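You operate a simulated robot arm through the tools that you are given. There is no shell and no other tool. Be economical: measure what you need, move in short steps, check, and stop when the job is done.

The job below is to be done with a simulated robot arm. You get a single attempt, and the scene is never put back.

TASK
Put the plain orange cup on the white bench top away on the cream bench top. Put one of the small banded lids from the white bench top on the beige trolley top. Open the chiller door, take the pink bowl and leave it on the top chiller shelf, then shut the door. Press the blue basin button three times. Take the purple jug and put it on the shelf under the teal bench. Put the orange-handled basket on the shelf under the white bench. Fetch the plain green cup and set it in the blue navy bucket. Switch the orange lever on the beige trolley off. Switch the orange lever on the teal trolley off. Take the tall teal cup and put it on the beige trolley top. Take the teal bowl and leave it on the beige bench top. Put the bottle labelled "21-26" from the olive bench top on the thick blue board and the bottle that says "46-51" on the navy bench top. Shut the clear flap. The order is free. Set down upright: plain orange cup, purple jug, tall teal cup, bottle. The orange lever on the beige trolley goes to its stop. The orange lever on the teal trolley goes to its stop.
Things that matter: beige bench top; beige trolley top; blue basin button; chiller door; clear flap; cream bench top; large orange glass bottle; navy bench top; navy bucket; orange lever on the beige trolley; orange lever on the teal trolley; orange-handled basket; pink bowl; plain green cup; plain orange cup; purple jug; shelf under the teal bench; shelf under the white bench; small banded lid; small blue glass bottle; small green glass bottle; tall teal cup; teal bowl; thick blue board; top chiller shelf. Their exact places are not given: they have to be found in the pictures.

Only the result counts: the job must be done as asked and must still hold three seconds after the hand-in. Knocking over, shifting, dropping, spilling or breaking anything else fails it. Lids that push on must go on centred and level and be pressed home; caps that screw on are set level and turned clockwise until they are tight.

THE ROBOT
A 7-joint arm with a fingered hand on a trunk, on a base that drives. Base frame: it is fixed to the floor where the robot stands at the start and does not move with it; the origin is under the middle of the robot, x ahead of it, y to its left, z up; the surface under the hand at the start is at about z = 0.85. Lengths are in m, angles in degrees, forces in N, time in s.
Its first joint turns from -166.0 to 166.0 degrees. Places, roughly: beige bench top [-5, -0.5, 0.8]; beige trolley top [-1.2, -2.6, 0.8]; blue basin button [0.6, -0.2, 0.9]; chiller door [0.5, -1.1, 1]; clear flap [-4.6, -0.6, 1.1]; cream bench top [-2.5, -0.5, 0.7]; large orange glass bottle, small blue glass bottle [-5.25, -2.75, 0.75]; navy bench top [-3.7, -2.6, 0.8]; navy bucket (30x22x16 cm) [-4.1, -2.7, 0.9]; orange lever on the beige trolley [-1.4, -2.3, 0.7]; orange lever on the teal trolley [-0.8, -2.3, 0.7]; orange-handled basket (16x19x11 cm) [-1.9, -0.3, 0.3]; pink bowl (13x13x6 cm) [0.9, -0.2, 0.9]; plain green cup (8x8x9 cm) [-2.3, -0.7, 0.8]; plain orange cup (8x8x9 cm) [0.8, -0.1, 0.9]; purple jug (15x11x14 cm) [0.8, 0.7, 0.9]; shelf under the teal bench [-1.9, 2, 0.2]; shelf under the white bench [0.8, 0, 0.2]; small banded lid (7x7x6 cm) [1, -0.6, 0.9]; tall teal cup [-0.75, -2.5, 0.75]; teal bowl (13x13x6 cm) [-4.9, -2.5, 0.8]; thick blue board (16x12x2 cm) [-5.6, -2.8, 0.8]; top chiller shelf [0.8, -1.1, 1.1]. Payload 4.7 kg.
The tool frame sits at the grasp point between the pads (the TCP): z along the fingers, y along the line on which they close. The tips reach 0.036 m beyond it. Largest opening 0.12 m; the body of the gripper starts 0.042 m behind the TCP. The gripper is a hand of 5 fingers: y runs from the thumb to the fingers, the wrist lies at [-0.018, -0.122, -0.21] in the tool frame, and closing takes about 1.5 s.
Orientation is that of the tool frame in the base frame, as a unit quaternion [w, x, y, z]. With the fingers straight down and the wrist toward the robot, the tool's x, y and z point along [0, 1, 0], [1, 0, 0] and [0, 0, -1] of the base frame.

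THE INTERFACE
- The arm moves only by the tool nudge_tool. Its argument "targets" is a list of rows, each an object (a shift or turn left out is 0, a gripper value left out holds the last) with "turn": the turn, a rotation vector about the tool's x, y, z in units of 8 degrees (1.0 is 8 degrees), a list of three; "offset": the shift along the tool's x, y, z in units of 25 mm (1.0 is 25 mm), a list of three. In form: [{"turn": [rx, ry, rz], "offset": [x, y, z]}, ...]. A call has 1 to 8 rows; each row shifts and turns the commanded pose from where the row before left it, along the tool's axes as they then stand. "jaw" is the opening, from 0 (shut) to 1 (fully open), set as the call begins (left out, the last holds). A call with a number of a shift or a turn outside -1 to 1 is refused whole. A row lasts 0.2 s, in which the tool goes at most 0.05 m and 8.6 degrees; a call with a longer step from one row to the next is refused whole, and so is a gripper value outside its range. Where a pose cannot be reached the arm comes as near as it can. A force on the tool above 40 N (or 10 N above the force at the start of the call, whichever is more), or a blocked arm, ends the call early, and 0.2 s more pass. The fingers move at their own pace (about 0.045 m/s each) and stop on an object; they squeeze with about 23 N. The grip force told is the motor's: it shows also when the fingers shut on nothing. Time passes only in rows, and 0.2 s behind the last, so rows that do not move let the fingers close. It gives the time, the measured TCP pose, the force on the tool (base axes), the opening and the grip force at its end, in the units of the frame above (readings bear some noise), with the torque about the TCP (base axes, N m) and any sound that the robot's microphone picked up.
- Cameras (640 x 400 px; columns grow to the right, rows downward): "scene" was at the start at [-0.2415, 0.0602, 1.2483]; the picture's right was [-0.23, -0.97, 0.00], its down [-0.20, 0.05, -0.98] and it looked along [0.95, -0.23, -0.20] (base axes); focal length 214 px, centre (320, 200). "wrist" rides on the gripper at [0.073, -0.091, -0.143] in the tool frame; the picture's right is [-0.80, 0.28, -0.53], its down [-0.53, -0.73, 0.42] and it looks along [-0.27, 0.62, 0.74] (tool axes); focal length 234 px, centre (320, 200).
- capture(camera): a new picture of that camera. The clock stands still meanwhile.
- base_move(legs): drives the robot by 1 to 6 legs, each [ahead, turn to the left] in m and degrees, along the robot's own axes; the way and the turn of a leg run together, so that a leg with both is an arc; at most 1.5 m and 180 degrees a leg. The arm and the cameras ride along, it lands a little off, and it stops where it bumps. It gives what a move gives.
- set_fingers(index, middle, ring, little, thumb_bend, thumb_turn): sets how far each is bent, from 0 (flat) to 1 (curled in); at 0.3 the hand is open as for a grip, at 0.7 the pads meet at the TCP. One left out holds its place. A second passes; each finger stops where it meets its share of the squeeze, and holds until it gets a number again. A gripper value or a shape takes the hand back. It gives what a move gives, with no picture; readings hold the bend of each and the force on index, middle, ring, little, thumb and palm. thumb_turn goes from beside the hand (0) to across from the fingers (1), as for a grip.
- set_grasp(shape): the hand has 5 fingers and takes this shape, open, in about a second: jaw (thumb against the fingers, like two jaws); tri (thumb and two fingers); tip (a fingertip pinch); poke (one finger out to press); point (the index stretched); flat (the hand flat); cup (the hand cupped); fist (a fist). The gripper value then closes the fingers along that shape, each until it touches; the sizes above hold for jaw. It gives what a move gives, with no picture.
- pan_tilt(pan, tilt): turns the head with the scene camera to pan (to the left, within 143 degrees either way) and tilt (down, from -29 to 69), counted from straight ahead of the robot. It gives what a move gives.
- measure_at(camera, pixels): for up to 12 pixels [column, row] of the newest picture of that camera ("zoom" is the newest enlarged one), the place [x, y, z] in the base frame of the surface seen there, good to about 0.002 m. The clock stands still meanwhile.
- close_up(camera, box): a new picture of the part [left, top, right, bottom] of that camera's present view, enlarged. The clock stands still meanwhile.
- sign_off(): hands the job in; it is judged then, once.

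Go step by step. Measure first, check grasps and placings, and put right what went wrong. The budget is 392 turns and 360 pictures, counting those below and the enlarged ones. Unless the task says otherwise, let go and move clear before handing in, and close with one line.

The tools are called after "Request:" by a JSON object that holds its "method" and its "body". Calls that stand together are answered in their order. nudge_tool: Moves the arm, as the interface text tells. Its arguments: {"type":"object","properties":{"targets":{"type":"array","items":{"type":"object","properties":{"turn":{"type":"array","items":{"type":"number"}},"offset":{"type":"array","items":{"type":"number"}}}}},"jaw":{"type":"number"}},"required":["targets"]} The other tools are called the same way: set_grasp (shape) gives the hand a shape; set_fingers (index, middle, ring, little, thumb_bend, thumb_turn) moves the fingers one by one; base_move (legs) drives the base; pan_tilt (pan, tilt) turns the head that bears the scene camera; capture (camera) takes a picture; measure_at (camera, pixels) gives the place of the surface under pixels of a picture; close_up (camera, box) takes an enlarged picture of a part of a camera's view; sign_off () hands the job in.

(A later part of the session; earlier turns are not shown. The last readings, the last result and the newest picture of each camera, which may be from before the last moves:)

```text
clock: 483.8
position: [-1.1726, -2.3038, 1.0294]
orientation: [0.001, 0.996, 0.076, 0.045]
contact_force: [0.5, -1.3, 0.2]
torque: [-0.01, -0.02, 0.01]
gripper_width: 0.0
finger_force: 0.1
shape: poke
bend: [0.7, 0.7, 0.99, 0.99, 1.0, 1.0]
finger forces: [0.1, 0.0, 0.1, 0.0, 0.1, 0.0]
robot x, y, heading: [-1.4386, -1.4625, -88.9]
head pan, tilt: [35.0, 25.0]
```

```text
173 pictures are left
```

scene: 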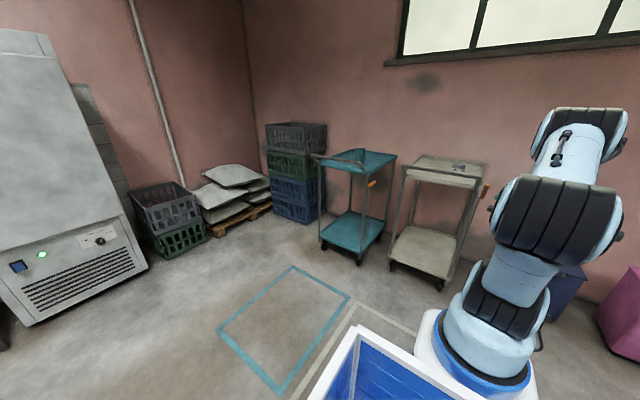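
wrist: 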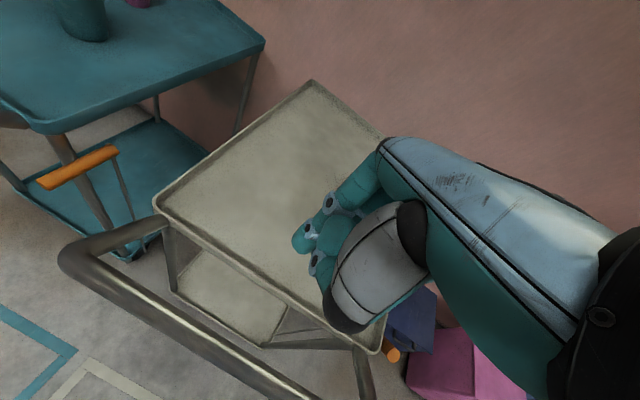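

The trolley is back within about 1 cm. Next the tall teal cup: level the tool again and drive to the teal trolley.

Request:
{"method": "nudge_tool", "body": {"targets": [{"turn": [0, -0.33, 0.55], "offset": [0, -0.8, -1]}, {"turn": [0, -0.33, 0.54], "offset": [0, -0.8, -1]}, {"offset": [-1, -0.8, 0]}, {"offset": [-1, -0.8, 0]}, {"offset": [-1, 0, 0]}, {"offset": [-1, 0, 0]}, {"offset": [-1, 0, 0]}, {"offset": [-1, 0, 0]}]}}

Request:
{"method": "set_grasp", "body": {"shape": "jaw"}}

Request:
{"method": "base_move", "body": {"legs": [[0, 89], [0.78, 0], [0, -90]]}}

Request:
{"method": "capture", "body": {"camera": "wrist"}}

Request:
{"method": "pan_tilt", "body": {"pan": 0, "tilt": 25}}

Request:
{"method": "capture", "body": {"camera": "scene"}}

```text
clock: 485.6
position: [-1.3303, -2.2238, 1.079]
orientation: [0.001, 1.0, 0.0, 0.0]
contact_force: [0.6, 0.0, -0.4]
torque: [-0.04, 0.05, 0.0]
gripper_width: 0.0003
finger_force: 0.2
shape: poke
bend: [0.7, 0.7, 0.99, 0.99, 1.0, 1.0]
finger forces: [0.0, 0.0, 0.1, 0.0, 0.0, 0.1]
robot x, y, heading: [-1.4391, -1.4651, -89.0]
head pan, tilt: [35.0, 25.0]
```

```text
clock: 486.5
position: [-1.3312, -2.225, 1.0784]
orientation: [0.001, 1.0, 0.0, 0.0]
contact_force: [0.0, 0.0, 0.1]
torque: [-0.01, 0.01, 0.01]
gripper_width: 0.1199
finger_force: 0.0
shape: jaw
bend: [0.3, 0.3, 0.3, 0.3, 0.3, 0.98]
finger forces: [0.0, 0.0, 0.0, 0.0, 0.0, 0.1]
robot x, y, heading: [-1.4382, -1.464, -88.7]
head pan, tilt: [35.0, 25.0]
```

```text
clock: 498.2
position: [-0.574, -2.2459, 1.0788]
orientation: [0.001, 1.0, -0.013, 0.0]
contact_force: [-0.1, 1.1, 0.7]
torque: [-0.02, 0.01, -0.04]
gripper_width: 0.1199
finger_force: 0.1
shape: jaw
bend: [0.3, 0.3, 0.3, 0.3, 0.3, 0.98]
finger forces: [0.0, 0.1, 0.0, 0.1, 0.0, 0.1]
robot x, y, heading: [-0.6652, -1.4828, -90.6]
head pan, tilt: [35.0, 25.0]
```

```text
172 pictures are left
```

wrist: 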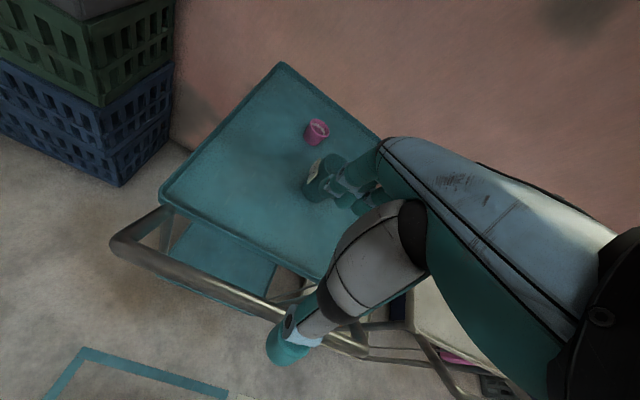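

```text
clock: 499.2
position: [-0.5743, -2.2457, 1.0801]
orientation: [0.001, 1.0, -0.013, 0.0]
contact_force: [-1.3, -0.7, 1.2]
torque: [-0.01, -0.01, 0.02]
gripper_width: 0.1194
finger_force: 0.1
shape: jaw
bend: [0.3, 0.3, 0.3, 0.3, 0.3, 0.98]
finger forces: [0.1, 0.1, 0.0, 0.0, 0.1, 0.0]
robot x, y, heading: [-0.6608, -1.4851, -90.6]
head pan, tilt: [0.0, 25.0]
```

```text
171 pictures are left
```

scene: 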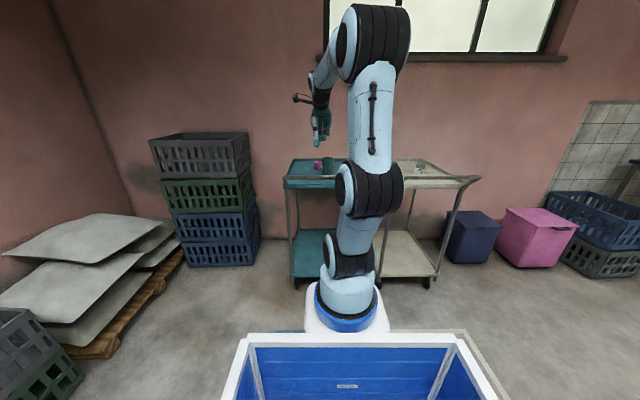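

The cup is partly hidden at (325,175). Shift the hand left to see it fully.

Request:
{"method": "nudge_tool", "body": {"targets": [{"offset": [1, -0.5, -0.5]}, {"offset": [1, -0.5, -0.5]}, {"offset": [1, 0, 0]}, {"offset": [1, 0, 0]}, {"offset": [1, 0, 0]}]}}

Request:
{"method": "capture", "body": {"camera": "wrist"}}

Request:
{"method": "close_up", "body": {"camera": "scene", "box": [270, 140, 350, 200]}}

Request:
{"method": "measure_at", "body": {"camera": "zoom", "pixels": [[470, 140], [440, 140], [490, 140], [470, 210], [385, 170], [385, 145], [300, 250], [120, 250]]}}

```text
clock: 500.4
position: [-0.4482, -2.2214, 1.1061]
orientation: [0.001, 1.0, -0.012, 0.0]
contact_force: [-0.3, -0.2, 0.3]
torque: [0.04, -0.03, 0.0]
gripper_width: 0.1198
finger_force: 0.1
shape: jaw
bend: [0.3, 0.3, 0.3, 0.3, 0.3, 0.98]
finger forces: [0.0, 0.1, 0.0, 0.0, 0.0, 0.1]
robot x, y, heading: [-0.6649, -1.484, -90.4]
head pan, tilt: [0.0, 25.0]
```

```text
170 pictures are left
```

wrist: 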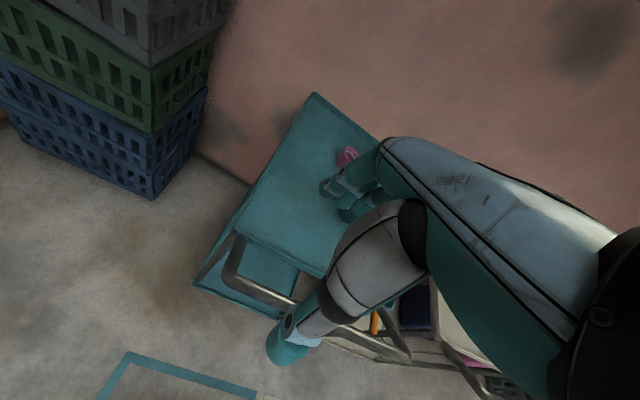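

```text
6.67 times, centred on (310, 170) of scene
```

zoom: 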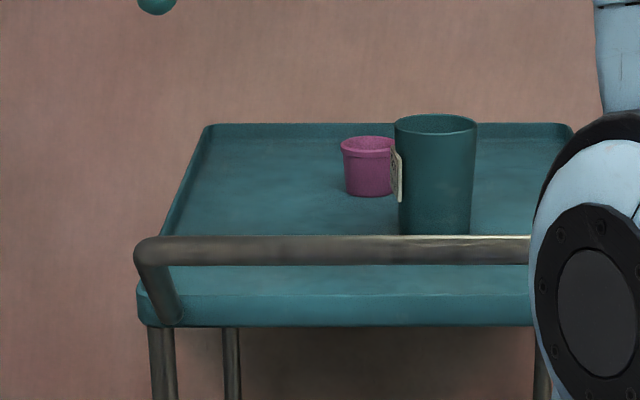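

```text
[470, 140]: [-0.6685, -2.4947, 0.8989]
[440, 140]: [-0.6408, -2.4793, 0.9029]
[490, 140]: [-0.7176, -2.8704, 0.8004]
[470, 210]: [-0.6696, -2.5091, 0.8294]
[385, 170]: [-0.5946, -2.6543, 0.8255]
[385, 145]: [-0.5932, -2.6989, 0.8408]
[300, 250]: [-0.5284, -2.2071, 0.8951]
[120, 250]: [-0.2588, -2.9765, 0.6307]
```

Cup: centre ≈(-0.637,-2.513), top ≈0.915; the pink cup's near side is at y≈-2.654. Drive 0.2 closer and move above.

Request:
{"method": "measure_at", "body": {"camera": "zoom", "pixels": [[437, 132], [405, 122], [470, 124], [437, 117], [402, 180]]}}

Request:
{"method": "base_move", "body": {"legs": [[0.2, 0]]}}

Request:
{"method": "nudge_tool", "body": {"targets": [{"offset": [-0.95, 0.46, 0]}, {"offset": [-0.95, 0.46, 0]}, {"offset": [-0.95, 0.46, 0]}, {"offset": [-0.95, 0.46, 0]}, {"offset": [-0.95, 0.46, 0]}, {"offset": [-0.95, 0.46, 0]}, {"offset": [-0.95, 0.46, 0]}, {"offset": [-0.95, 0.46, 0]}]}}

Request:
{"method": "capture", "body": {"camera": "wrist"}}

```text
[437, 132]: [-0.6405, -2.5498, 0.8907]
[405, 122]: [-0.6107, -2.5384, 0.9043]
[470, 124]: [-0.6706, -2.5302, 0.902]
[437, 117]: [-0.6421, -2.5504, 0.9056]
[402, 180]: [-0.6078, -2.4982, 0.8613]
```

```text
clock: 502.0
position: [-0.45, -2.4244, 1.1048]
orientation: [0.001, 1.0, -0.012, 0.0]
contact_force: [-0.3, 0.4, -0.8]
torque: [0.0, -0.02, 0.01]
gripper_width: 0.1199
finger_force: 0.1
shape: jaw
bend: [0.3, 0.3, 0.3, 0.3, 0.3, 0.98]
finger forces: [0.0, 0.0, 0.0, 0.0, 0.1, 0.1]
robot x, y, heading: [-0.6618, -1.6834, -90.4]
head pan, tilt: [0.0, 25.0]
```

```text
clock: 503.8
position: [-0.6408, -2.5128, 1.1045]
orientation: [0.002, 1.0, -0.013, 0.0]
contact_force: [0.4, -0.7, 0.9]
torque: [0.03, 0.02, 0.01]
gripper_width: 0.1199
finger_force: 0.1
shape: jaw
bend: [0.3, 0.3, 0.3, 0.3, 0.3, 0.98]
finger forces: [0.0, 0.0, 0.0, 0.1, 0.0, 0.1]
robot x, y, heading: [-0.6682, -1.6868, -90.3]
head pan, tilt: [0.0, 25.0]
```

```text
168 pictures are left
```

wrist: 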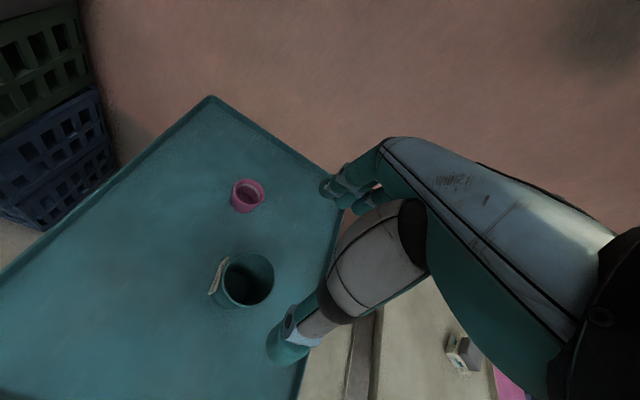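

Aligned. Descend over the cup and close.

Request:
{"method": "nudge_tool", "body": {"targets": [{"offset": [0, 0.1, 0.9]}, {"offset": [0, 0, 0.9]}, {"offset": [0, 0, 0.9]}, {"offset": [0, 0, 0.9]}, {"offset": [0, 0, 0.9]}, {"offset": [0, 0, 0.9]}]}}

Request:
{"method": "capture", "body": {"camera": "wrist"}}

Request:
{"method": "nudge_tool", "body": {"targets": [{"offset": [0, 0, 0.9]}, {"offset": [0, 0, 0.9]}, {"offset": [0, 0, 0.9]}, {"offset": [0, 0, 0.9]}, {"offset": [0, 0, 0.3]}]}}

Request:
{"method": "nudge_tool", "body": {"jaw": 0, "targets": [{}, {}, {}, {}, {}]}}

Request:
{"method": "capture", "body": {"camera": "wrist"}}

```text
clock: 505.2
position: [-0.6405, -2.5166, 0.9698]
orientation: [0.002, 1.0, -0.012, 0.0]
contact_force: [-0.4, 0.5, 0.7]
torque: [-0.04, -0.01, 0.01]
gripper_width: 0.1198
finger_force: 0.0
shape: jaw
bend: [0.3, 0.3, 0.3, 0.3, 0.3, 0.98]
finger forces: [0.1, 0.1, 0.0, 0.0, 0.1, 0.1]
robot x, y, heading: [-0.6686, -1.6826, -90.6]
head pan, tilt: [0.0, 25.0]
```

```text
167 pictures are left
```

wrist: 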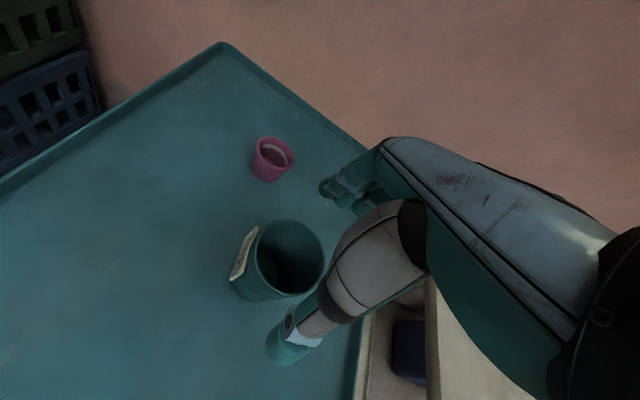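

```text
clock: 506.4
position: [-0.6399, -2.5168, 0.8739]
orientation: [0.002, 1.0, -0.012, -0.001]
contact_force: [0.6, -0.3, 3.9]
torque: [-0.01, -0.04, 0.02]
gripper_width: 0.12
finger_force: 0.1
shape: jaw
bend: [0.3, 0.3, 0.3, 0.3, 0.3, 0.98]
finger forces: [1.8, 0.1, 0.0, 0.0, 1.7, 0.0]
robot x, y, heading: [-0.664, -1.6862, -90.5]
head pan, tilt: [0.0, 25.0]
```

```text
clock: 507.6
position: [-0.6406, -2.5157, 0.8729]
orientation: [0.001, 1.0, -0.013, -0.001]
contact_force: [-0.9, -1.3, 4.7]
torque: [-0.14, 0.08, 0.01]
gripper_width: 0.053
finger_force: 23.4
shape: jaw
bend: [0.74, 0.58, 0.47, 0.44, 0.65, 0.99]
finger forces: [7.8, 15.6, 0.0, 0.1, 24.3, 0.0]
robot x, y, heading: [-0.6629, -1.6865, -90.5]
head pan, tilt: [0.0, 25.0]
```

```text
166 pictures are left
```

wrist: 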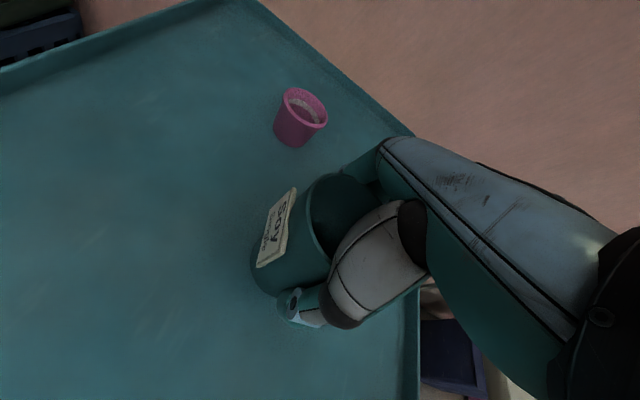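

Held. Lift and check uprightness.

Request:
{"method": "nudge_tool", "body": {"targets": [{"offset": [0, 0, -0.3]}, {"offset": [0, 0, -0.6]}, {"offset": [0, 0, -0.8]}, {"offset": [0, 0, -0.9]}, {"offset": [0, 0, -0.9]}, {"offset": [0, 0, -0.9]}, {"offset": [0, 0, -0.9]}, {"offset": [0, 0, -0.9]}]}}

Request:
{"method": "capture", "body": {"camera": "wrist"}}

Request:
{"method": "close_up", "body": {"camera": "scene", "box": [250, 80, 410, 190]}}

```text
clock: 509.4
position: [-0.6421, -2.5139, 1.0279]
orientation: [0.001, 1.0, -0.012, 0.0]
contact_force: [0.0, 0.3, -1.1]
torque: [0.02, 0.05, 0.03]
gripper_width: 0.0526
finger_force: 22.9
shape: jaw
bend: [0.74, 0.59, 0.57, 0.53, 0.65, 0.99]
finger forces: [7.4, 14.5, 0.0, 0.1, 24.3, 0.0]
robot x, y, heading: [-0.6616, -1.6852, -90.2]
head pan, tilt: [0.0, 25.0]
```

```text
165 pictures are left
```

wrist: 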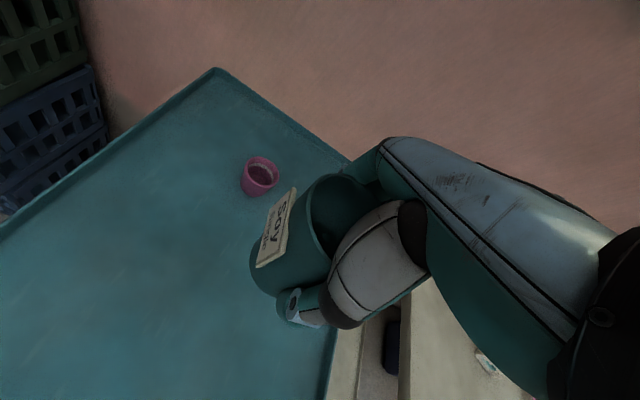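

```text
3.64 times, centred on (330, 135) of scene
```

zoom: 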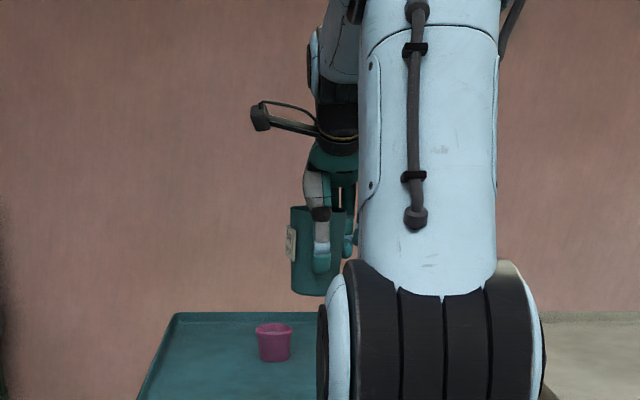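

Upright. Carry it over to the beige trolley with the arm: target (-1.08,-2.51).

Request:
{"method": "nudge_tool", "body": {"targets": [{"offset": [-0.98, 0, 0]}, {"offset": [-0.98, 0, 0]}, {"offset": [-0.98, 0, 0]}, {"offset": [-0.98, 0, 0]}, {"offset": [-0.98, 0, 0]}, {"offset": [-0.98, 0, 0]}, {"offset": [-0.98, 0, 0]}, {"offset": [-0.98, 0, 0]}]}}

Request:
{"method": "nudge_tool", "body": {"targets": [{"offset": [-0.98, 0, 0]}, {"offset": [-0.98, 0, 0]}, {"offset": [-0.98, 0, 0]}, {"offset": [-0.98, 0, 0]}, {"offset": [-0.98, 0, 0]}, {"offset": [-0.98, 0, 0]}, {"offset": [-0.98, 0, 0]}, {"offset": [-0.98, 0, 0]}]}}

Request:
{"method": "nudge_tool", "body": {"targets": [{"offset": [-0.98, 0, 0]}, {"offset": [-0.9, 0, 0]}]}}

Request:
{"method": "capture", "body": {"camera": "wrist"}}

```text
clock: 511.2
position: [-0.8365, -2.5099, 1.0271]
orientation: [0.001, 1.0, -0.013, 0.001]
contact_force: [0.5, 0.2, -0.7]
torque: [0.0, 0.02, 0.0]
gripper_width: 0.0524
finger_force: 22.9
shape: jaw
bend: [0.74, 0.59, 0.57, 0.53, 0.65, 0.99]
finger forces: [7.5, 14.6, 0.0, 0.0, 24.1, 0.1]
robot x, y, heading: [-0.6638, -1.691, -90.4]
head pan, tilt: [0.0, 25.0]
```

```text
clock: 513.0
position: [-1.0333, -2.505, 1.0295]
orientation: [0.002, 1.0, -0.013, 0.0]
contact_force: [0.0, -0.5, -0.5]
torque: [-0.03, 0.05, 0.0]
gripper_width: 0.0524
finger_force: 23.0
shape: jaw
bend: [0.74, 0.59, 0.57, 0.53, 0.66, 0.99]
finger forces: [7.4, 14.6, 0.0, 0.0, 23.9, 0.1]
robot x, y, heading: [-0.6592, -1.6848, -90.5]
head pan, tilt: [0.0, 25.0]
```

```text
clock: 513.6
position: [-1.0786, -2.504, 1.0281]
orientation: [0.001, 1.0, -0.012, 0.0]
contact_force: [0.0, -0.7, 0.1]
torque: [0.01, 0.01, -0.02]
gripper_width: 0.0523
finger_force: 23.2
shape: jaw
bend: [0.74, 0.59, 0.57, 0.53, 0.66, 0.99]
finger forces: [7.4, 14.8, 0.0, 0.0, 23.8, 0.0]
robot x, y, heading: [-0.6671, -1.6845, -90.3]
head pan, tilt: [0.0, 25.0]
```

```text
163 pictures are left
```

wrist: 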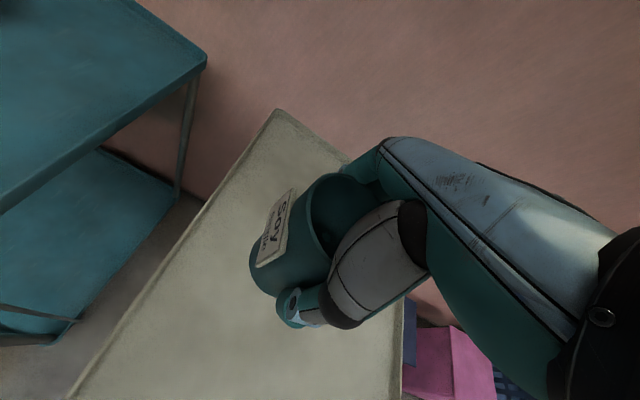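

Lower until contact (expected at TCP z≈0.873).

Request:
{"method": "nudge_tool", "body": {"targets": [{"offset": [0, 0, 0.9]}, {"offset": [0, 0, 0.9]}, {"offset": [0, 0, 0.9]}, {"offset": [0, 0, 0.9]}, {"offset": [0, 0, 0.9]}, {"offset": [0, 0, 0.9]}, {"offset": [0, 0, 0.4]}, {"offset": [0, 0, 0.2]}]}}

Request:
{"method": "nudge_tool", "body": {"targets": [{"offset": [0, 0, 0.1]}, {"offset": [0, 0, 0.1]}]}}

```text
clock: 515.4
position: [-1.0793, -2.5048, 0.878]
orientation: [0.001, 1.0, -0.013, 0.0]
contact_force: [0.0, -0.2, 0.0]
torque: [-0.01, 0.02, 0.01]
gripper_width: 0.0526
finger_force: 22.7
shape: jaw
bend: [0.74, 0.59, 0.57, 0.53, 0.66, 0.99]
finger forces: [7.5, 14.6, 0.0, 0.0, 23.8, 0.0]
robot x, y, heading: [-0.6647, -1.6855, -90.5]
head pan, tilt: [0.0, 25.0]
```

```text
clock: 516.0
position: [-1.0783, -2.5049, 0.8746]
orientation: [0.002, 1.0, -0.012, 0.0]
contact_force: [0.1, 0.3, 4.8]
torque: [-0.06, 0.01, 0.03]
gripper_width: 0.0523
finger_force: 22.5
shape: jaw
bend: [0.74, 0.59, 0.57, 0.53, 0.66, 0.99]
finger forces: [7.5, 14.4, 0.1, 0.0, 24.7, 0.1]
robot x, y, heading: [-0.6638, -1.6834, -90.3]
head pan, tilt: [0.0, 25.0]
```

Request:
{"method": "nudge_tool", "body": {"jaw": 0.9, "targets": [{"offset": [0, 0, -0.04]}, {}, {}, {}, {}, {}]}}

Request:
{"method": "nudge_tool", "body": {"targets": [{"offset": [0, 0, -0.4]}, {"offset": [0, 0, -0.7]}, {"offset": [0, 0, -0.9]}, {"offset": [0, 0, -0.9]}, {"offset": [0, 0, -0.9]}, {"offset": [0, 0, -0.9]}, {"offset": [0, 0, -0.9]}, {"offset": [0, 0, -0.9]}]}}

Request:
{"method": "capture", "body": {"camera": "wrist"}}

```text
clock: 517.4
position: [-1.0803, -2.5047, 0.8735]
orientation: [0.001, 1.0, -0.013, 0.0]
contact_force: [0.0, 0.1, 0.9]
torque: [0.01, 0.0, 0.01]
gripper_width: 0.1078
finger_force: 0.1
shape: jaw
bend: [0.27, 0.32, 0.31, 0.31, 0.41, 0.98]
finger forces: [0.1, 0.0, 0.1, 0.0, 0.0, 0.1]
robot x, y, heading: [-0.6645, -1.6822, -90.1]
head pan, tilt: [0.0, 25.0]
```

```text
clock: 519.2
position: [-1.0782, -2.5052, 1.038]
orientation: [0.0, 1.0, -0.012, 0.001]
contact_force: [0.6, -0.4, -1.1]
torque: [0.04, -0.01, -0.04]
gripper_width: 0.1078
finger_force: 0.1
shape: jaw
bend: [0.27, 0.32, 0.31, 0.31, 0.41, 0.98]
finger forces: [0.0, 0.1, 0.0, 0.0, 0.1, 0.0]
robot x, y, heading: [-0.6636, -1.6865, -90.5]
head pan, tilt: [0.0, 25.0]
```

```text
162 pictures are left
```

wrist: 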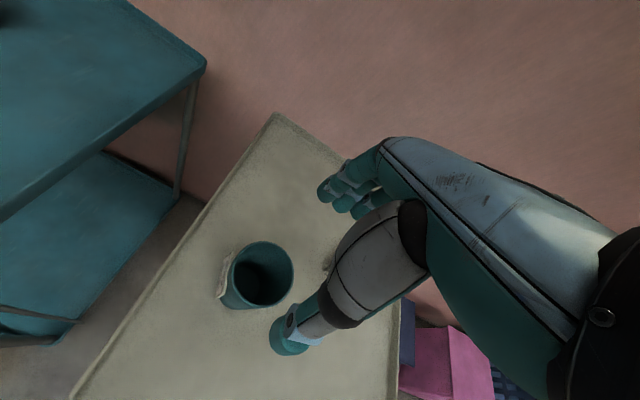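

Cup is upright on the beige trolley. Now the teal lever, same method: recentre the arm, back off, and set up in front of its grip at x≈-0.83.

Request:
{"method": "nudge_tool", "body": {"targets": [{"offset": [1, 0, -0.5]}, {"offset": [1, 0, -0.5]}, {"offset": [1, 0, -0.5]}, {"offset": [1, 0, 0]}, {"offset": [1, 0, 0]}, {"offset": [1, 0, 0]}, {"offset": [1, 0, 0]}, {"offset": [1, 0, 0]}]}}

Request:
{"method": "nudge_tool", "body": {"targets": [{"offset": [1, 0, 0]}, {"offset": [1, 0, 0]}, {"offset": [1, 0, 0]}, {"offset": [1, 0, 0]}, {"offset": [1, 0, 0]}, {"offset": [1, 0, 0]}, {"offset": [1, 0, 0]}, {"offset": [1, 0, 0]}]}}

Request:
{"method": "base_move", "body": {"legs": [[-0.45, 0], [0, -89], [0.2, 0], [0, 90]]}}

Request:
{"method": "set_grasp", "body": {"shape": "poke"}}

Request:
{"method": "capture", "body": {"camera": "wrist"}}

```text
clock: 521.0
position: [-0.8802, -2.5076, 1.0746]
orientation: [0.001, 1.0, -0.012, -0.001]
contact_force: [0.2, -0.3, 0.2]
torque: [0.01, -0.02, -0.02]
gripper_width: 0.108
finger_force: 0.1
shape: jaw
bend: [0.27, 0.32, 0.31, 0.31, 0.41, 0.98]
finger forces: [0.0, 0.0, 0.1, 0.0, 0.1, 0.0]
robot x, y, heading: [-0.6648, -1.6849, -90.5]
head pan, tilt: [0.0, 25.0]
```

```text
clock: 522.8
position: [-0.6812, -2.5124, 1.0725]
orientation: [0.001, 1.0, -0.012, 0.0]
contact_force: [-0.1, 0.8, 0.5]
torque: [-0.01, 0.02, 0.0]
gripper_width: 0.108
finger_force: 0.1
shape: jaw
bend: [0.27, 0.32, 0.31, 0.31, 0.41, 0.98]
finger forces: [0.0, 0.1, 0.0, 0.0, 0.0, 0.0]
robot x, y, heading: [-0.6637, -1.6904, -90.3]
head pan, tilt: [0.0, 25.0]
```

```text
clock: 534.3
position: [-0.8584, -2.0737, 1.0735]
orientation: [0.001, 1.0, 0.003, 0.0]
contact_force: [0.1, -0.1, 0.2]
torque: [0.0, 0.0, 0.0]
gripper_width: 0.1076
finger_force: 0.0
shape: jaw
bend: [0.27, 0.32, 0.31, 0.31, 0.41, 0.98]
finger forces: [0.1, 0.0, 0.1, 0.1, 0.1, 0.1]
robot x, y, heading: [-0.8638, -1.2456, -88.6]
head pan, tilt: [0.0, 25.0]
```

```text
clock: 535.2
position: [-0.8592, -2.0719, 1.074]
orientation: [0.001, 1.0, 0.003, -0.001]
contact_force: [-0.3, -1.0, 0.2]
torque: [0.0, 0.03, 0.02]
gripper_width: 0.0001
finger_force: 0.1
shape: poke
bend: [0.7, 0.7, 0.99, 0.99, 1.0, 1.0]
finger forces: [0.0, 0.1, 0.0, 0.0, 0.1, 0.0]
robot x, y, heading: [-0.8668, -1.2448, -88.8]
head pan, tilt: [0.0, 25.0]
```

```text
161 pictures are left
```

wrist: 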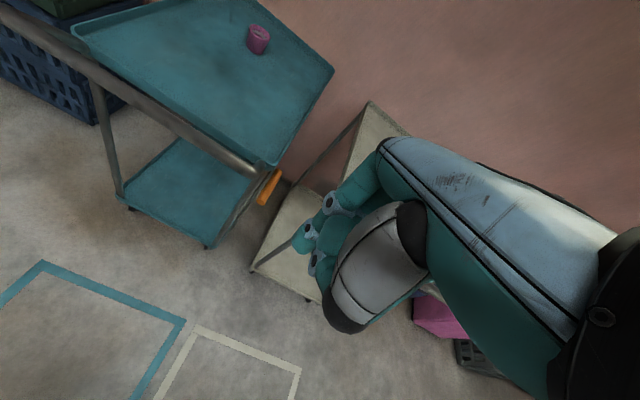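

Measure the grip here, then lower and tilt.

Request:
{"method": "measure_at", "body": {"camera": "wrist", "pixels": [[264, 200], [270, 187], [276, 176], [255, 170], [280, 160], [150, 90]]}}

Request:
{"method": "nudge_tool", "body": {"targets": [{"offset": [0, 0.5, 0.9]}, {"offset": [0, 0.5, 0.9]}, {"offset": [0, 0.5, 0.9]}, {"offset": [0, 0.5, 0.9]}, {"offset": [0, 0.5, 0.9]}, {"offset": [0, 0.5, 0.9]}, {"offset": [0, 0.5, 0.9]}, {"offset": [0, 0.3, 0.9]}]}}

Request:
{"method": "nudge_tool", "body": {"targets": [{"offset": [0, 0, 0.9]}, {"offset": [0, 0, 0.9]}, {"offset": [0, 0, 0.9]}, {"offset": [0, 0, 0.9]}, {"offset": [0, 0, 0.9]}, {"offset": [0, 0, 0.7]}]}}

Request:
{"method": "nudge_tool", "body": {"targets": [{"turn": [-1, 0, 0]}, {"turn": [-1, 0, 0]}, {"turn": [-1, 0, 0]}, {"turn": [-1, 0, 0]}, {"turn": [-1, 0, 0]}, {"turn": [-1, 0, 0]}, {"turn": [-0.7, 0, 0]}]}}

Request:
{"method": "capture", "body": {"camera": "wrist"}}

```text
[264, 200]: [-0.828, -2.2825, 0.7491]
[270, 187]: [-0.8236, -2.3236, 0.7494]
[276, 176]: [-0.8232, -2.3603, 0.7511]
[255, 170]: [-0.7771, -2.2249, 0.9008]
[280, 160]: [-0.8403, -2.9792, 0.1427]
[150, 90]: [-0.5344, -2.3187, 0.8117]
```

```text
clock: 537.0
position: [-0.8582, -2.1684, 0.8944]
orientation: [0.002, 1.0, 0.003, 0.0]
contact_force: [-0.5, 1.1, 0.5]
torque: [0.0, 0.0, -0.01]
gripper_width: 0.0002
finger_force: 0.0
shape: poke
bend: [0.7, 0.7, 0.99, 0.99, 1.0, 1.0]
finger forces: [0.1, 0.1, 0.0, 0.0, 0.1, 0.1]
robot x, y, heading: [-0.8633, -1.2442, -89.0]
head pan, tilt: [0.0, 25.0]
```

```text
clock: 538.4
position: [-0.8578, -2.1699, 0.7638]
orientation: [0.001, 1.0, 0.002, 0.0]
contact_force: [-0.2, -0.5, 0.1]
torque: [0.01, 0.05, 0.0]
gripper_width: 0.0001
finger_force: 0.1
shape: poke
bend: [0.7, 0.7, 0.99, 0.99, 1.0, 1.0]
finger forces: [0.1, 0.1, 0.1, 0.0, 0.0, 0.0]
robot x, y, heading: [-0.8643, -1.2458, -88.8]
head pan, tilt: [0.0, 25.0]
```

```text
clock: 540.0
position: [-0.8454, -2.1653, 0.7603]
orientation: [0.183, 0.983, 0.022, 0.02]
contact_force: [-0.3, 0.7, -0.3]
torque: [-0.01, -0.02, -0.02]
gripper_width: 0.0
finger_force: 0.1
shape: poke
bend: [0.7, 0.7, 0.99, 0.99, 1.0, 1.0]
finger forces: [0.0, 0.0, 0.0, 0.0, 0.1, 0.0]
out of reach, approached as far as the arm can: row 3, 4, 5, 6, 7
robot x, y, heading: [-0.8658, -1.2465, -88.9]
head pan, tilt: [0.0, 25.0]
```

```text
160 pictures are left
```

wrist: 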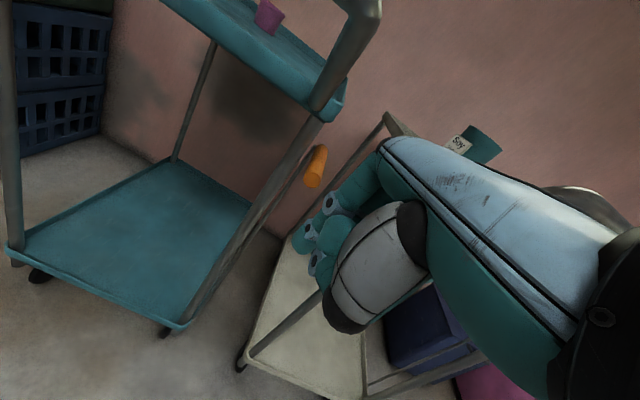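

Tilt stopped at 21°. Try further with a bit more height and extension.

Request:
{"method": "nudge_tool", "body": {"targets": [{"turn": [-1, 0, 0], "offset": [0, 0.2, -0.6]}, {"turn": [-1, 0, 0], "offset": [0, 0.3, -0.6]}, {"turn": [-1, 0, 0], "offset": [0, 0.3, -0.3]}, {"turn": [-1, 0, 0], "offset": [0, 0.2, 0]}]}}

Request:
{"method": "nudge_tool", "body": {"targets": [{"turn": [-1, 0, 0]}, {"turn": [-0.5, 0, 0]}]}}

Request:
{"method": "capture", "body": {"camera": "wrist"}}

```text
clock: 541.0
position: [-0.8664, -2.1677, 0.8059]
orientation: [0.432, 0.9, 0.031, 0.04]
contact_force: [-0.4, -0.6, 0.0]
torque: [0.01, 0.02, -0.06]
gripper_width: 0.0001
finger_force: 0.1
shape: poke
bend: [0.7, 0.7, 0.99, 0.99, 1.0, 1.0]
finger forces: [0.0, 0.0, 0.0, 0.1, 0.0, 0.0]
out of reach, approached as far as the arm can: row 1, 3, 4
robot x, y, heading: [-0.8631, -1.2475, -88.6]
head pan, tilt: [0.0, 25.0]
```

```text
clock: 541.6
position: [-0.8982, -2.1643, 0.8101]
orientation: [0.525, 0.85, 0.026, 0.041]
contact_force: [-0.3, -0.1, -0.2]
torque: [0.0, 0.0, 0.0]
gripper_width: 0.0001
finger_force: 0.0
shape: poke
bend: [0.7, 0.7, 0.99, 0.99, 1.0, 1.0]
finger forces: [0.1, 0.0, 0.0, 0.0, 0.0, 0.0]
out of reach, approached as far as the arm can: row 1, 2
robot x, y, heading: [-0.8664, -1.2419, -88.7]
head pan, tilt: [0.0, 25.0]
```

```text
159 pictures are left
```

wrist: 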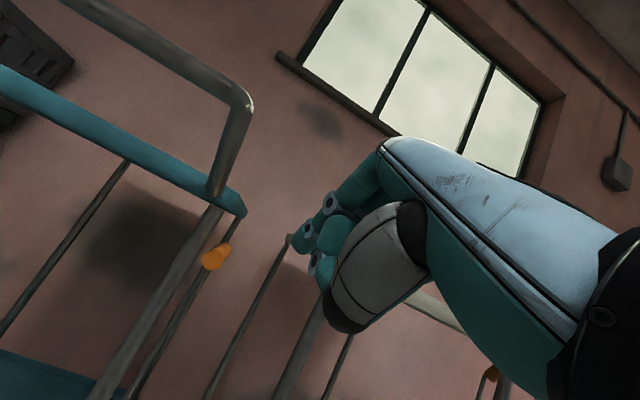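

Tilt is now ~63°. Lower 10 cm and shift +x.

Request:
{"method": "nudge_tool", "body": {"targets": [{"offset": [0.5, -0.89, 0.45]}, {"offset": [0.5, -0.89, 0.45]}, {"offset": [0.5, -0.89, 0.45]}, {"offset": [0.5, -0.89, 0.45]}]}}

Request:
{"method": "capture", "body": {"camera": "wrist"}}

Request:
{"method": "measure_at", "body": {"camera": "wrist", "pixels": [[298, 238], [305, 250], [330, 205]]}}

```text
clock: 542.6
position: [-0.9042, -2.156, 0.7141]
orientation: [0.525, 0.85, 0.027, 0.041]
contact_force: [0.0, -0.3, 0.0]
torque: [0.02, 0.0, 0.01]
gripper_width: 0.0
finger_force: 0.1
shape: poke
bend: [0.7, 0.7, 0.99, 0.99, 1.0, 1.0]
finger forces: [0.0, 0.0, 0.0, 0.0, 0.1, 0.0]
out of reach, approached as far as the arm can: row 1, 2, 3, 4
robot x, y, heading: [-0.8676, -1.2409, -88.6]
head pan, tilt: [0.0, 25.0]
```

```text
158 pictures are left
```

wrist: 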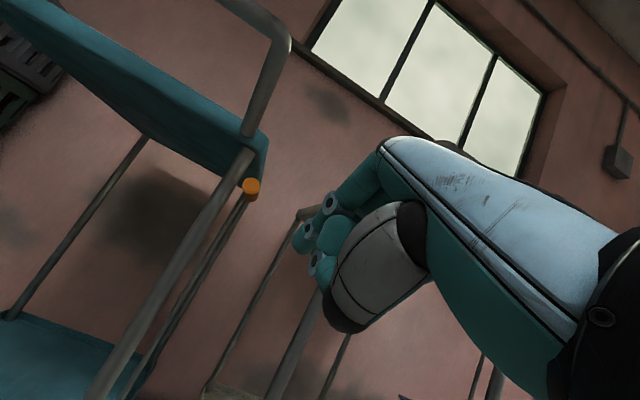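

```text
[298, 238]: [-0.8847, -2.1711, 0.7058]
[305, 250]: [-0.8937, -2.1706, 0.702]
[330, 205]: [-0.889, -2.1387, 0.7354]
```

Index tip at x≈-0.885; the grip is at -0.827. Turn left 3.1° and drive forward 0.12 m.

Request:
{"method": "base_move", "body": {"legs": [[0, 3.1], [0.115, 0]]}}

Request:
{"method": "capture", "body": {"camera": "wrist"}}

Request:
{"method": "measure_at", "body": {"camera": "wrist", "pixels": [[298, 238], [305, 250], [330, 205], [315, 195], [305, 200]]}}

```text
clock: 544.2
position: [-0.8467, -2.2702, 0.7141]
orientation: [0.523, 0.849, 0.049, 0.055]
contact_force: [-0.1, 0.0, 0.0]
torque: [0.04, 0.02, 0.02]
gripper_width: 0.0
finger_force: 0.0
shape: poke
bend: [0.7, 0.7, 0.99, 0.99, 1.0, 1.0]
finger forces: [0.2, 0.0, 0.0, 0.0, 0.0, 0.1]
robot x, y, heading: [-0.8553, -1.3595, -85.6]
head pan, tilt: [0.0, 25.0]
```

```text
157 pictures are left
```

wrist: 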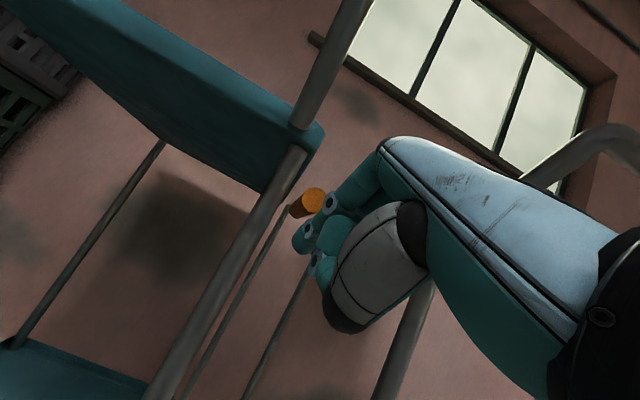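

```text
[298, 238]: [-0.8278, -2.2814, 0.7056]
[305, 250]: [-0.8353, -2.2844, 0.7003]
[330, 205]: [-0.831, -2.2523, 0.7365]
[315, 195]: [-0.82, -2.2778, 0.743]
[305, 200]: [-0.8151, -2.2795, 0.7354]
```

Finger under the grip. Lift in steps.

Request:
{"method": "nudge_tool", "body": {"targets": [{"offset": [0, 0.36, -0.18]}, {"offset": [0, 0.36, -0.18]}, {"offset": [0, 0.36, -0.16]}, {"offset": [0, 0.37, -0.13]}, {"offset": [0, 0.38, -0.1]}, {"offset": [0, 0.39, -0.08]}]}}

Request:
{"method": "capture", "body": {"camera": "wrist"}}

Request:
{"method": "nudge_tool", "body": {"targets": [{"offset": [0, 0.4, -0.05]}, {"offset": [0, 0.4, -0.02]}, {"offset": [0, 0.42, 0.02]}]}}

Request:
{"method": "capture", "body": {"camera": "wrist"}}

```text
clock: 545.6
position: [-0.848, -2.2783, 0.7723]
orientation: [0.523, 0.849, 0.049, 0.056]
contact_force: [0.2, 1.1, 0.7]
torque: [0.03, 0.02, -0.02]
gripper_width: 0.0001
finger_force: 0.1
shape: poke
bend: [0.7, 0.7, 0.99, 0.99, 1.0, 1.0]
finger forces: [0.6, 0.1, 0.0, 0.0, 0.0, 0.0]
robot x, y, heading: [-0.8514, -1.3547, -85.5]
head pan, tilt: [0.0, 25.0]
```

```text
156 pictures are left
```

wrist: 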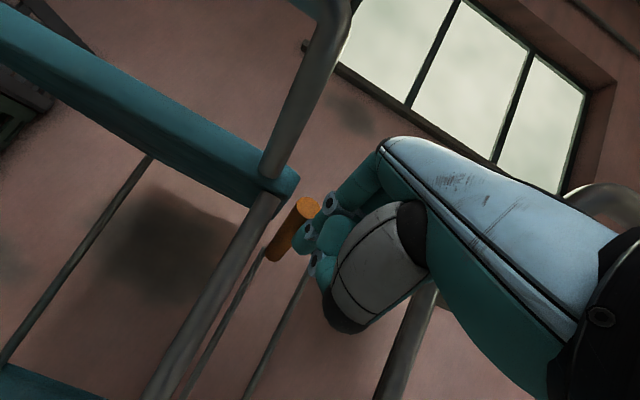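

```text
clock: 546.4
position: [-0.8487, -2.2901, 0.8001]
orientation: [0.522, 0.85, 0.049, 0.055]
contact_force: [0.0, 0.8, 0.3]
torque: [-0.01, -0.01, 0.01]
gripper_width: 0.0
finger_force: 0.0
shape: poke
bend: [0.7, 0.7, 0.99, 0.99, 1.0, 1.0]
finger forces: [0.0, 0.0, 0.0, 0.1, 0.0, 0.1]
robot x, y, heading: [-0.8566, -1.3611, -85.7]
head pan, tilt: [0.0, 25.0]
```

```text
155 pictures are left
```

wrist: 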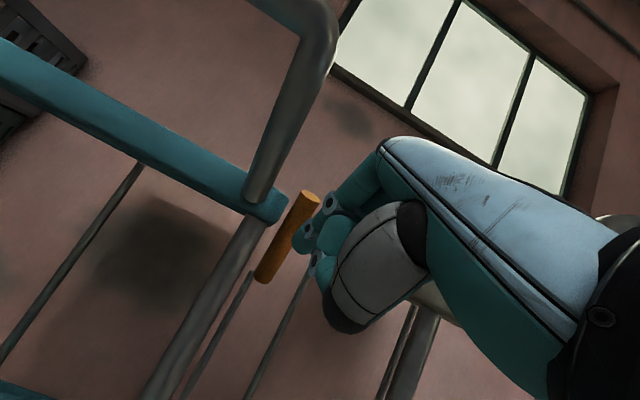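

Measure lever and leg.

Request:
{"method": "measure_at", "body": {"camera": "wrist", "pixels": [[266, 274], [280, 250], [295, 220], [308, 196], [225, 275], [200, 320], [278, 213]]}}

```text
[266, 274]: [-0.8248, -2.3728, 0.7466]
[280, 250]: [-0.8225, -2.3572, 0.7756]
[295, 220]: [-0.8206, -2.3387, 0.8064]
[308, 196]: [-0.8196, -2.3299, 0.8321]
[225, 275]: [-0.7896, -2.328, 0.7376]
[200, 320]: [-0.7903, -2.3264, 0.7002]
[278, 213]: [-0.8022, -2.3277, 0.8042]
```

Lever ~63° and the leg has not moved. Push a touch more in small steps.

Request:
{"method": "nudge_tool", "body": {"targets": [{"offset": [0, 0.3, 0.1]}, {"offset": [0, 0.25, 0.15]}, {"offset": [0, 0.2, 0.15]}]}}

Request:
{"method": "capture", "body": {"camera": "wrist"}}

Request:
{"method": "measure_at", "body": {"camera": "wrist", "pixels": [[264, 280], [280, 250], [292, 225], [220, 280], [200, 320], [190, 340]]}}

```text
clock: 547.2
position: [-0.8461, -2.3063, 0.8128]
orientation: [0.522, 0.85, 0.048, 0.054]
contact_force: [0.5, 0.1, 0.5]
torque: [-0.01, -0.01, -0.01]
gripper_width: 0.0
finger_force: 0.0
shape: poke
bend: [0.7, 0.7, 0.99, 0.99, 1.0, 1.0]
finger forces: [0.0, 0.1, 0.0, 0.0, 0.1, 0.0]
robot x, y, heading: [-0.8562, -1.3569, -85.7]
head pan, tilt: [0.0, 25.0]
```

```text
154 pictures are left
```

wrist: 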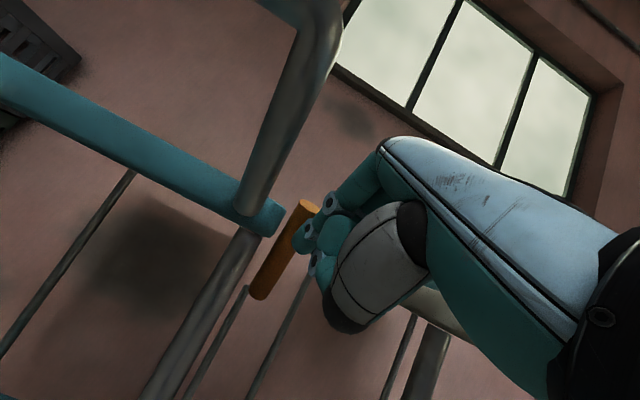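

```text
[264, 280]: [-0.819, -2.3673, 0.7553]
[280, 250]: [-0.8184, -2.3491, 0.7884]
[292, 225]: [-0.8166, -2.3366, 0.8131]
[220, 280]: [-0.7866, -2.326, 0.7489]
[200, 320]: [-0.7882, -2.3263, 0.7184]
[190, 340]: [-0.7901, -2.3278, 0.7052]
```

Slope ≈62°, the same as the beige lever at its stop; trolley unmoved. Retreat the hand straight back and up.

Request:
{"method": "nudge_tool", "body": {"targets": [{"offset": [-0.2, -0.45, -0.5]}, {"offset": [-0.4, -0.45, -0.89]}, {"offset": [-0.4, -0.45, -0.89]}, {"offset": [0, -0.45, -0.89]}, {"offset": [0, -0.45, -0.89]}, {"offset": [0, -0.45, -0.89]}]}}

Request:
{"method": "base_move", "body": {"legs": [[-0.15, 0]]}}

Request:
{"method": "nudge_tool", "body": {"targets": [{"turn": [1, 0, 0], "offset": [0, 0, -0.5]}, {"turn": [1, 0, 0], "offset": [0, 0, -1]}, {"turn": [1, 0, 0], "offset": [0, 0, -1]}, {"turn": [1, 0, 0], "offset": [0, 0, -1]}, {"turn": [1, 0, 0], "offset": [0, 0, -1]}, {"turn": [1, 0, 0], "offset": [0, 0, -1]}, {"turn": [1, 0, 0], "offset": [0, 0, -1]}, {"turn": [0.8, 0, 0], "offset": [0, 0, -1]}]}}

Request:
{"method": "pan_tilt", "body": {"pan": -5, "tilt": 25}}

Request:
{"method": "capture", "body": {"camera": "scene"}}

Request:
{"method": "capture", "body": {"camera": "wrist"}}

```text
clock: 548.6
position: [-0.8918, -2.1721, 0.8073]
orientation: [0.523, 0.849, 0.049, 0.055]
contact_force: [-0.2, 0.1, 0.6]
torque: [0.0, 0.01, 0.0]
gripper_width: 0.0001
finger_force: 0.0
shape: poke
bend: [0.7, 0.7, 0.99, 0.99, 1.0, 1.0]
finger forces: [0.1, 0.1, 0.0, 0.0, 0.0, 0.1]
robot x, y, heading: [-0.8593, -1.361, -85.1]
head pan, tilt: [0.0, 25.0]
```

```text
clock: 550.0
position: [-0.9017, -2.0183, 0.8061]
orientation: [0.523, 0.849, 0.049, 0.055]
contact_force: [-0.9, -0.4, 0.5]
torque: [-0.02, -0.01, -0.01]
gripper_width: 0.0
finger_force: 0.0
shape: poke
bend: [0.7, 0.7, 0.99, 0.99, 1.0, 1.0]
finger forces: [0.1, 0.0, 0.1, 0.0, 0.1, 0.0]
robot x, y, heading: [-0.8643, -1.2036, -85.5]
head pan, tilt: [0.0, 25.0]
```

```text
clock: 551.8
position: [-0.922, -1.922, 0.9546]
orientation: [0.006, 0.997, 0.07, 0.021]
contact_force: [1.1, 0.7, 0.7]
torque: [0.01, -0.02, 0.0]
gripper_width: 0.0
finger_force: 0.0
shape: poke
bend: [0.7, 0.7, 0.99, 0.99, 1.0, 1.0]
finger forces: [0.0, 0.0, 0.1, 0.0, 0.1, 0.1]
robot x, y, heading: [-0.8681, -1.2051, -85.7]
head pan, tilt: [0.0, 25.0]
```

```text
clock: 552.5
position: [-0.9212, -1.9227, 0.9556]
orientation: [0.007, 0.997, 0.071, 0.021]
contact_force: [-0.2, 0.6, -0.7]
torque: [0.0, 0.02, -0.01]
gripper_width: 0.0
finger_force: 0.0
shape: poke
bend: [0.7, 0.7, 0.99, 0.99, 1.0, 1.0]
finger forces: [0.1, 0.0, 0.0, 0.0, 0.1, 0.0]
robot x, y, heading: [-0.869, -1.2083, -85.7]
head pan, tilt: [-5.0, 25.0]
```

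```text
153 pictures are left
```

scene: 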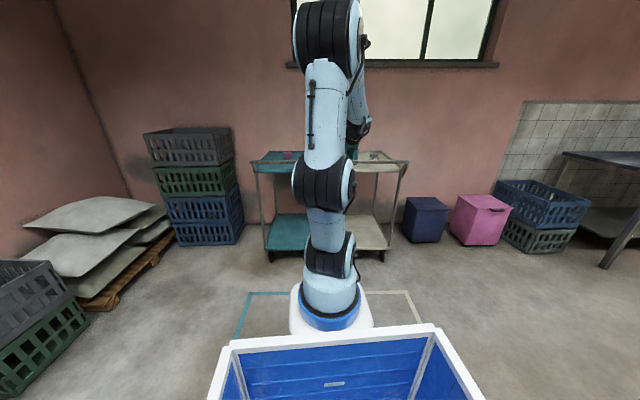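

```text
152 pictures are left
```

wrist: 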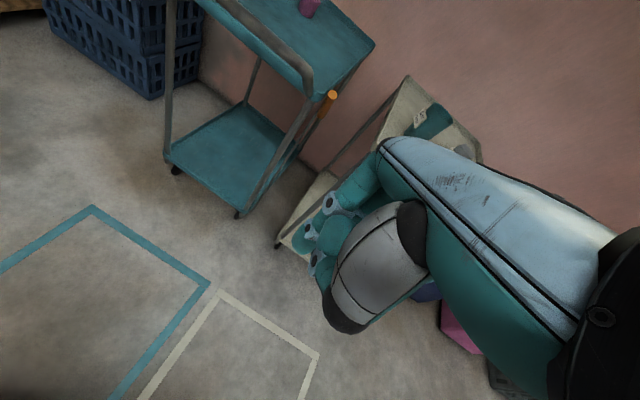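

Both levers are up; cup, lid and trolleys fine. Next the purple jug: drive to the orange bench at y≈0.7.

Request:
{"method": "nudge_tool", "body": {"targets": [{"turn": [-0.1, -0.3, 0.47], "offset": [0, 0, -1]}, {"offset": [0, -0.5, -1]}, {"offset": [0, -0.5, -1]}, {"offset": [0, -0.5, -1]}, {"offset": [0, -0.5, -1]}, {"offset": [0, 0, -1]}]}}

Request:
{"method": "set_grasp", "body": {"shape": "jaw"}}

Request:
{"method": "base_move", "body": {"legs": [[0, 175.7], [1.0, 0], [0.9, 0], [0, -90], [0.65, 0]]}}

Request:
{"method": "pan_tilt", "body": {"pan": -5, "tilt": 15}}

Request:
{"method": "capture", "body": {"camera": "wrist"}}

Request:
{"method": "capture", "body": {"camera": "scene"}}

```text
clock: 553.9
position: [-0.9269, -1.8675, 1.1048]
orientation: [0.015, 0.999, 0.037, 0.0]
contact_force: [0.1, -0.3, -0.8]
torque: [0.0, 0.01, -0.03]
gripper_width: 0.0
finger_force: 0.1
shape: poke
bend: [0.7, 0.7, 0.99, 0.99, 1.0, 1.0]
finger forces: [0.0, 0.1, 0.0, 0.1, 0.1, 0.0]
robot x, y, heading: [-0.8704, -1.2052, -85.9]
head pan, tilt: [-5.0, 25.0]
```

```text
clock: 554.8
position: [-0.9267, -1.8677, 1.1042]
orientation: [0.014, 0.999, 0.038, 0.002]
contact_force: [0.4, 0.0, -0.2]
torque: [0.02, -0.01, -0.01]
gripper_width: 0.1199
finger_force: 0.0
shape: jaw
bend: [0.3, 0.3, 0.3, 0.3, 0.3, 0.98]
finger forces: [0.0, 0.0, 0.0, 0.1, 0.0, 0.1]
robot x, y, heading: [-0.8686, -1.2059, -85.9]
head pan, tilt: [-5.0, 25.0]
```

```text
clock: 578.6
position: [0.324, 0.6445, 1.1037]
orientation: [0.009, 0.684, 0.729, 0.012]
contact_force: [0.2, 0.7, -0.1]
torque: [-0.04, -0.01, 0.01]
gripper_width: 0.12
finger_force: 0.2
shape: jaw
bend: [0.3, 0.3, 0.3, 0.3, 0.3, 0.98]
finger forces: [0.0, 0.0, 0.1, 0.0, 0.1, 0.0]
robot x, y, heading: [-0.3366, 0.7166, 3.4]
head pan, tilt: [-5.0, 25.0]
```

```text
clock: 579.3
position: [0.3244, 0.6447, 1.1044]
orientation: [0.01, 0.685, 0.728, 0.012]
contact_force: [0.4, 0.0, 0.5]
torque: [0.02, -0.02, -0.01]
gripper_width: 0.1199
finger_force: 0.1
shape: jaw
bend: [0.3, 0.3, 0.3, 0.3, 0.3, 0.98]
finger forces: [0.0, 0.0, 0.0, 0.0, 0.0, 0.1]
robot x, y, heading: [-0.3361, 0.711, 3.5]
head pan, tilt: [-5.0, 15.0]
```

```text
151 pictures are left
```

wrist: 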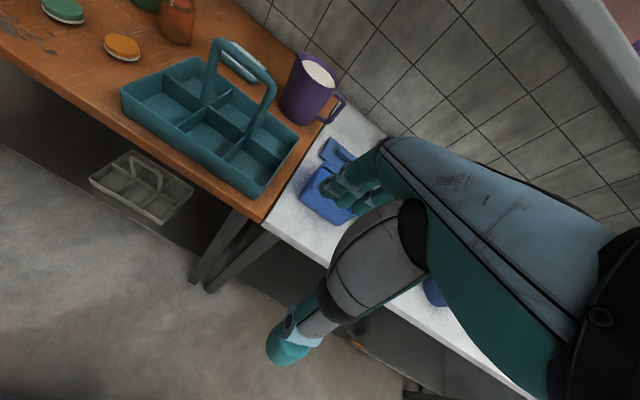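

```text
150 pictures are left
```

scene: 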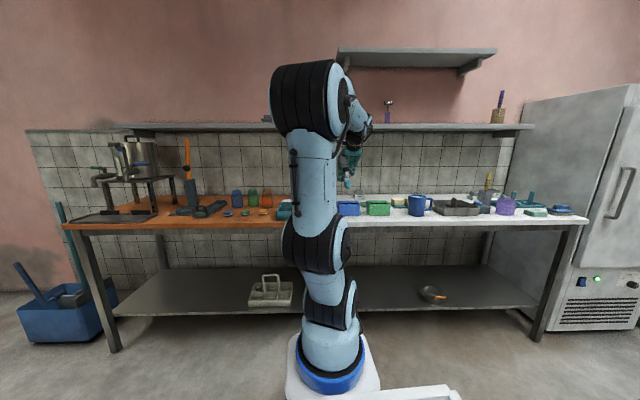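

The jug (310,90) is filled with white liquid, handle to the right; a teal caddy with a tall handle stands left of it. Zoom and measure.

Request:
{"method": "close_up", "body": {"camera": "wrist", "box": [200, 20, 380, 200]}}

Request:
{"method": "measure_at", "body": {"camera": "zoom", "pixels": [[345, 65], [345, 115], [390, 95], [305, 80], [345, 95], [405, 155], [420, 120], [395, 185], [290, 165], [330, 190], [195, 60], [260, 130]]}}

```text
2.22 times, centred on (290, 110) of wrist
```

zoom: 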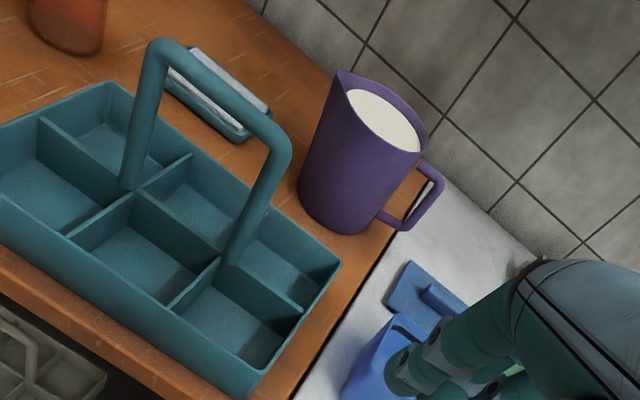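

```text
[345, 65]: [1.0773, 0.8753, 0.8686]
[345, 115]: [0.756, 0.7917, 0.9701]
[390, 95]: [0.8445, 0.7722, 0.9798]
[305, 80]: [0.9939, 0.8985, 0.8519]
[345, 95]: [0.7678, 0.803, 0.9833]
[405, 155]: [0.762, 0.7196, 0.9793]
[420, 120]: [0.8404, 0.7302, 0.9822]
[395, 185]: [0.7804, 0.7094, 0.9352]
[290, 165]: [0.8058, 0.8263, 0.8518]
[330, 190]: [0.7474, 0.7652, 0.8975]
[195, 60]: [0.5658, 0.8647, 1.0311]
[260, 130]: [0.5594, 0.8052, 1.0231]
```

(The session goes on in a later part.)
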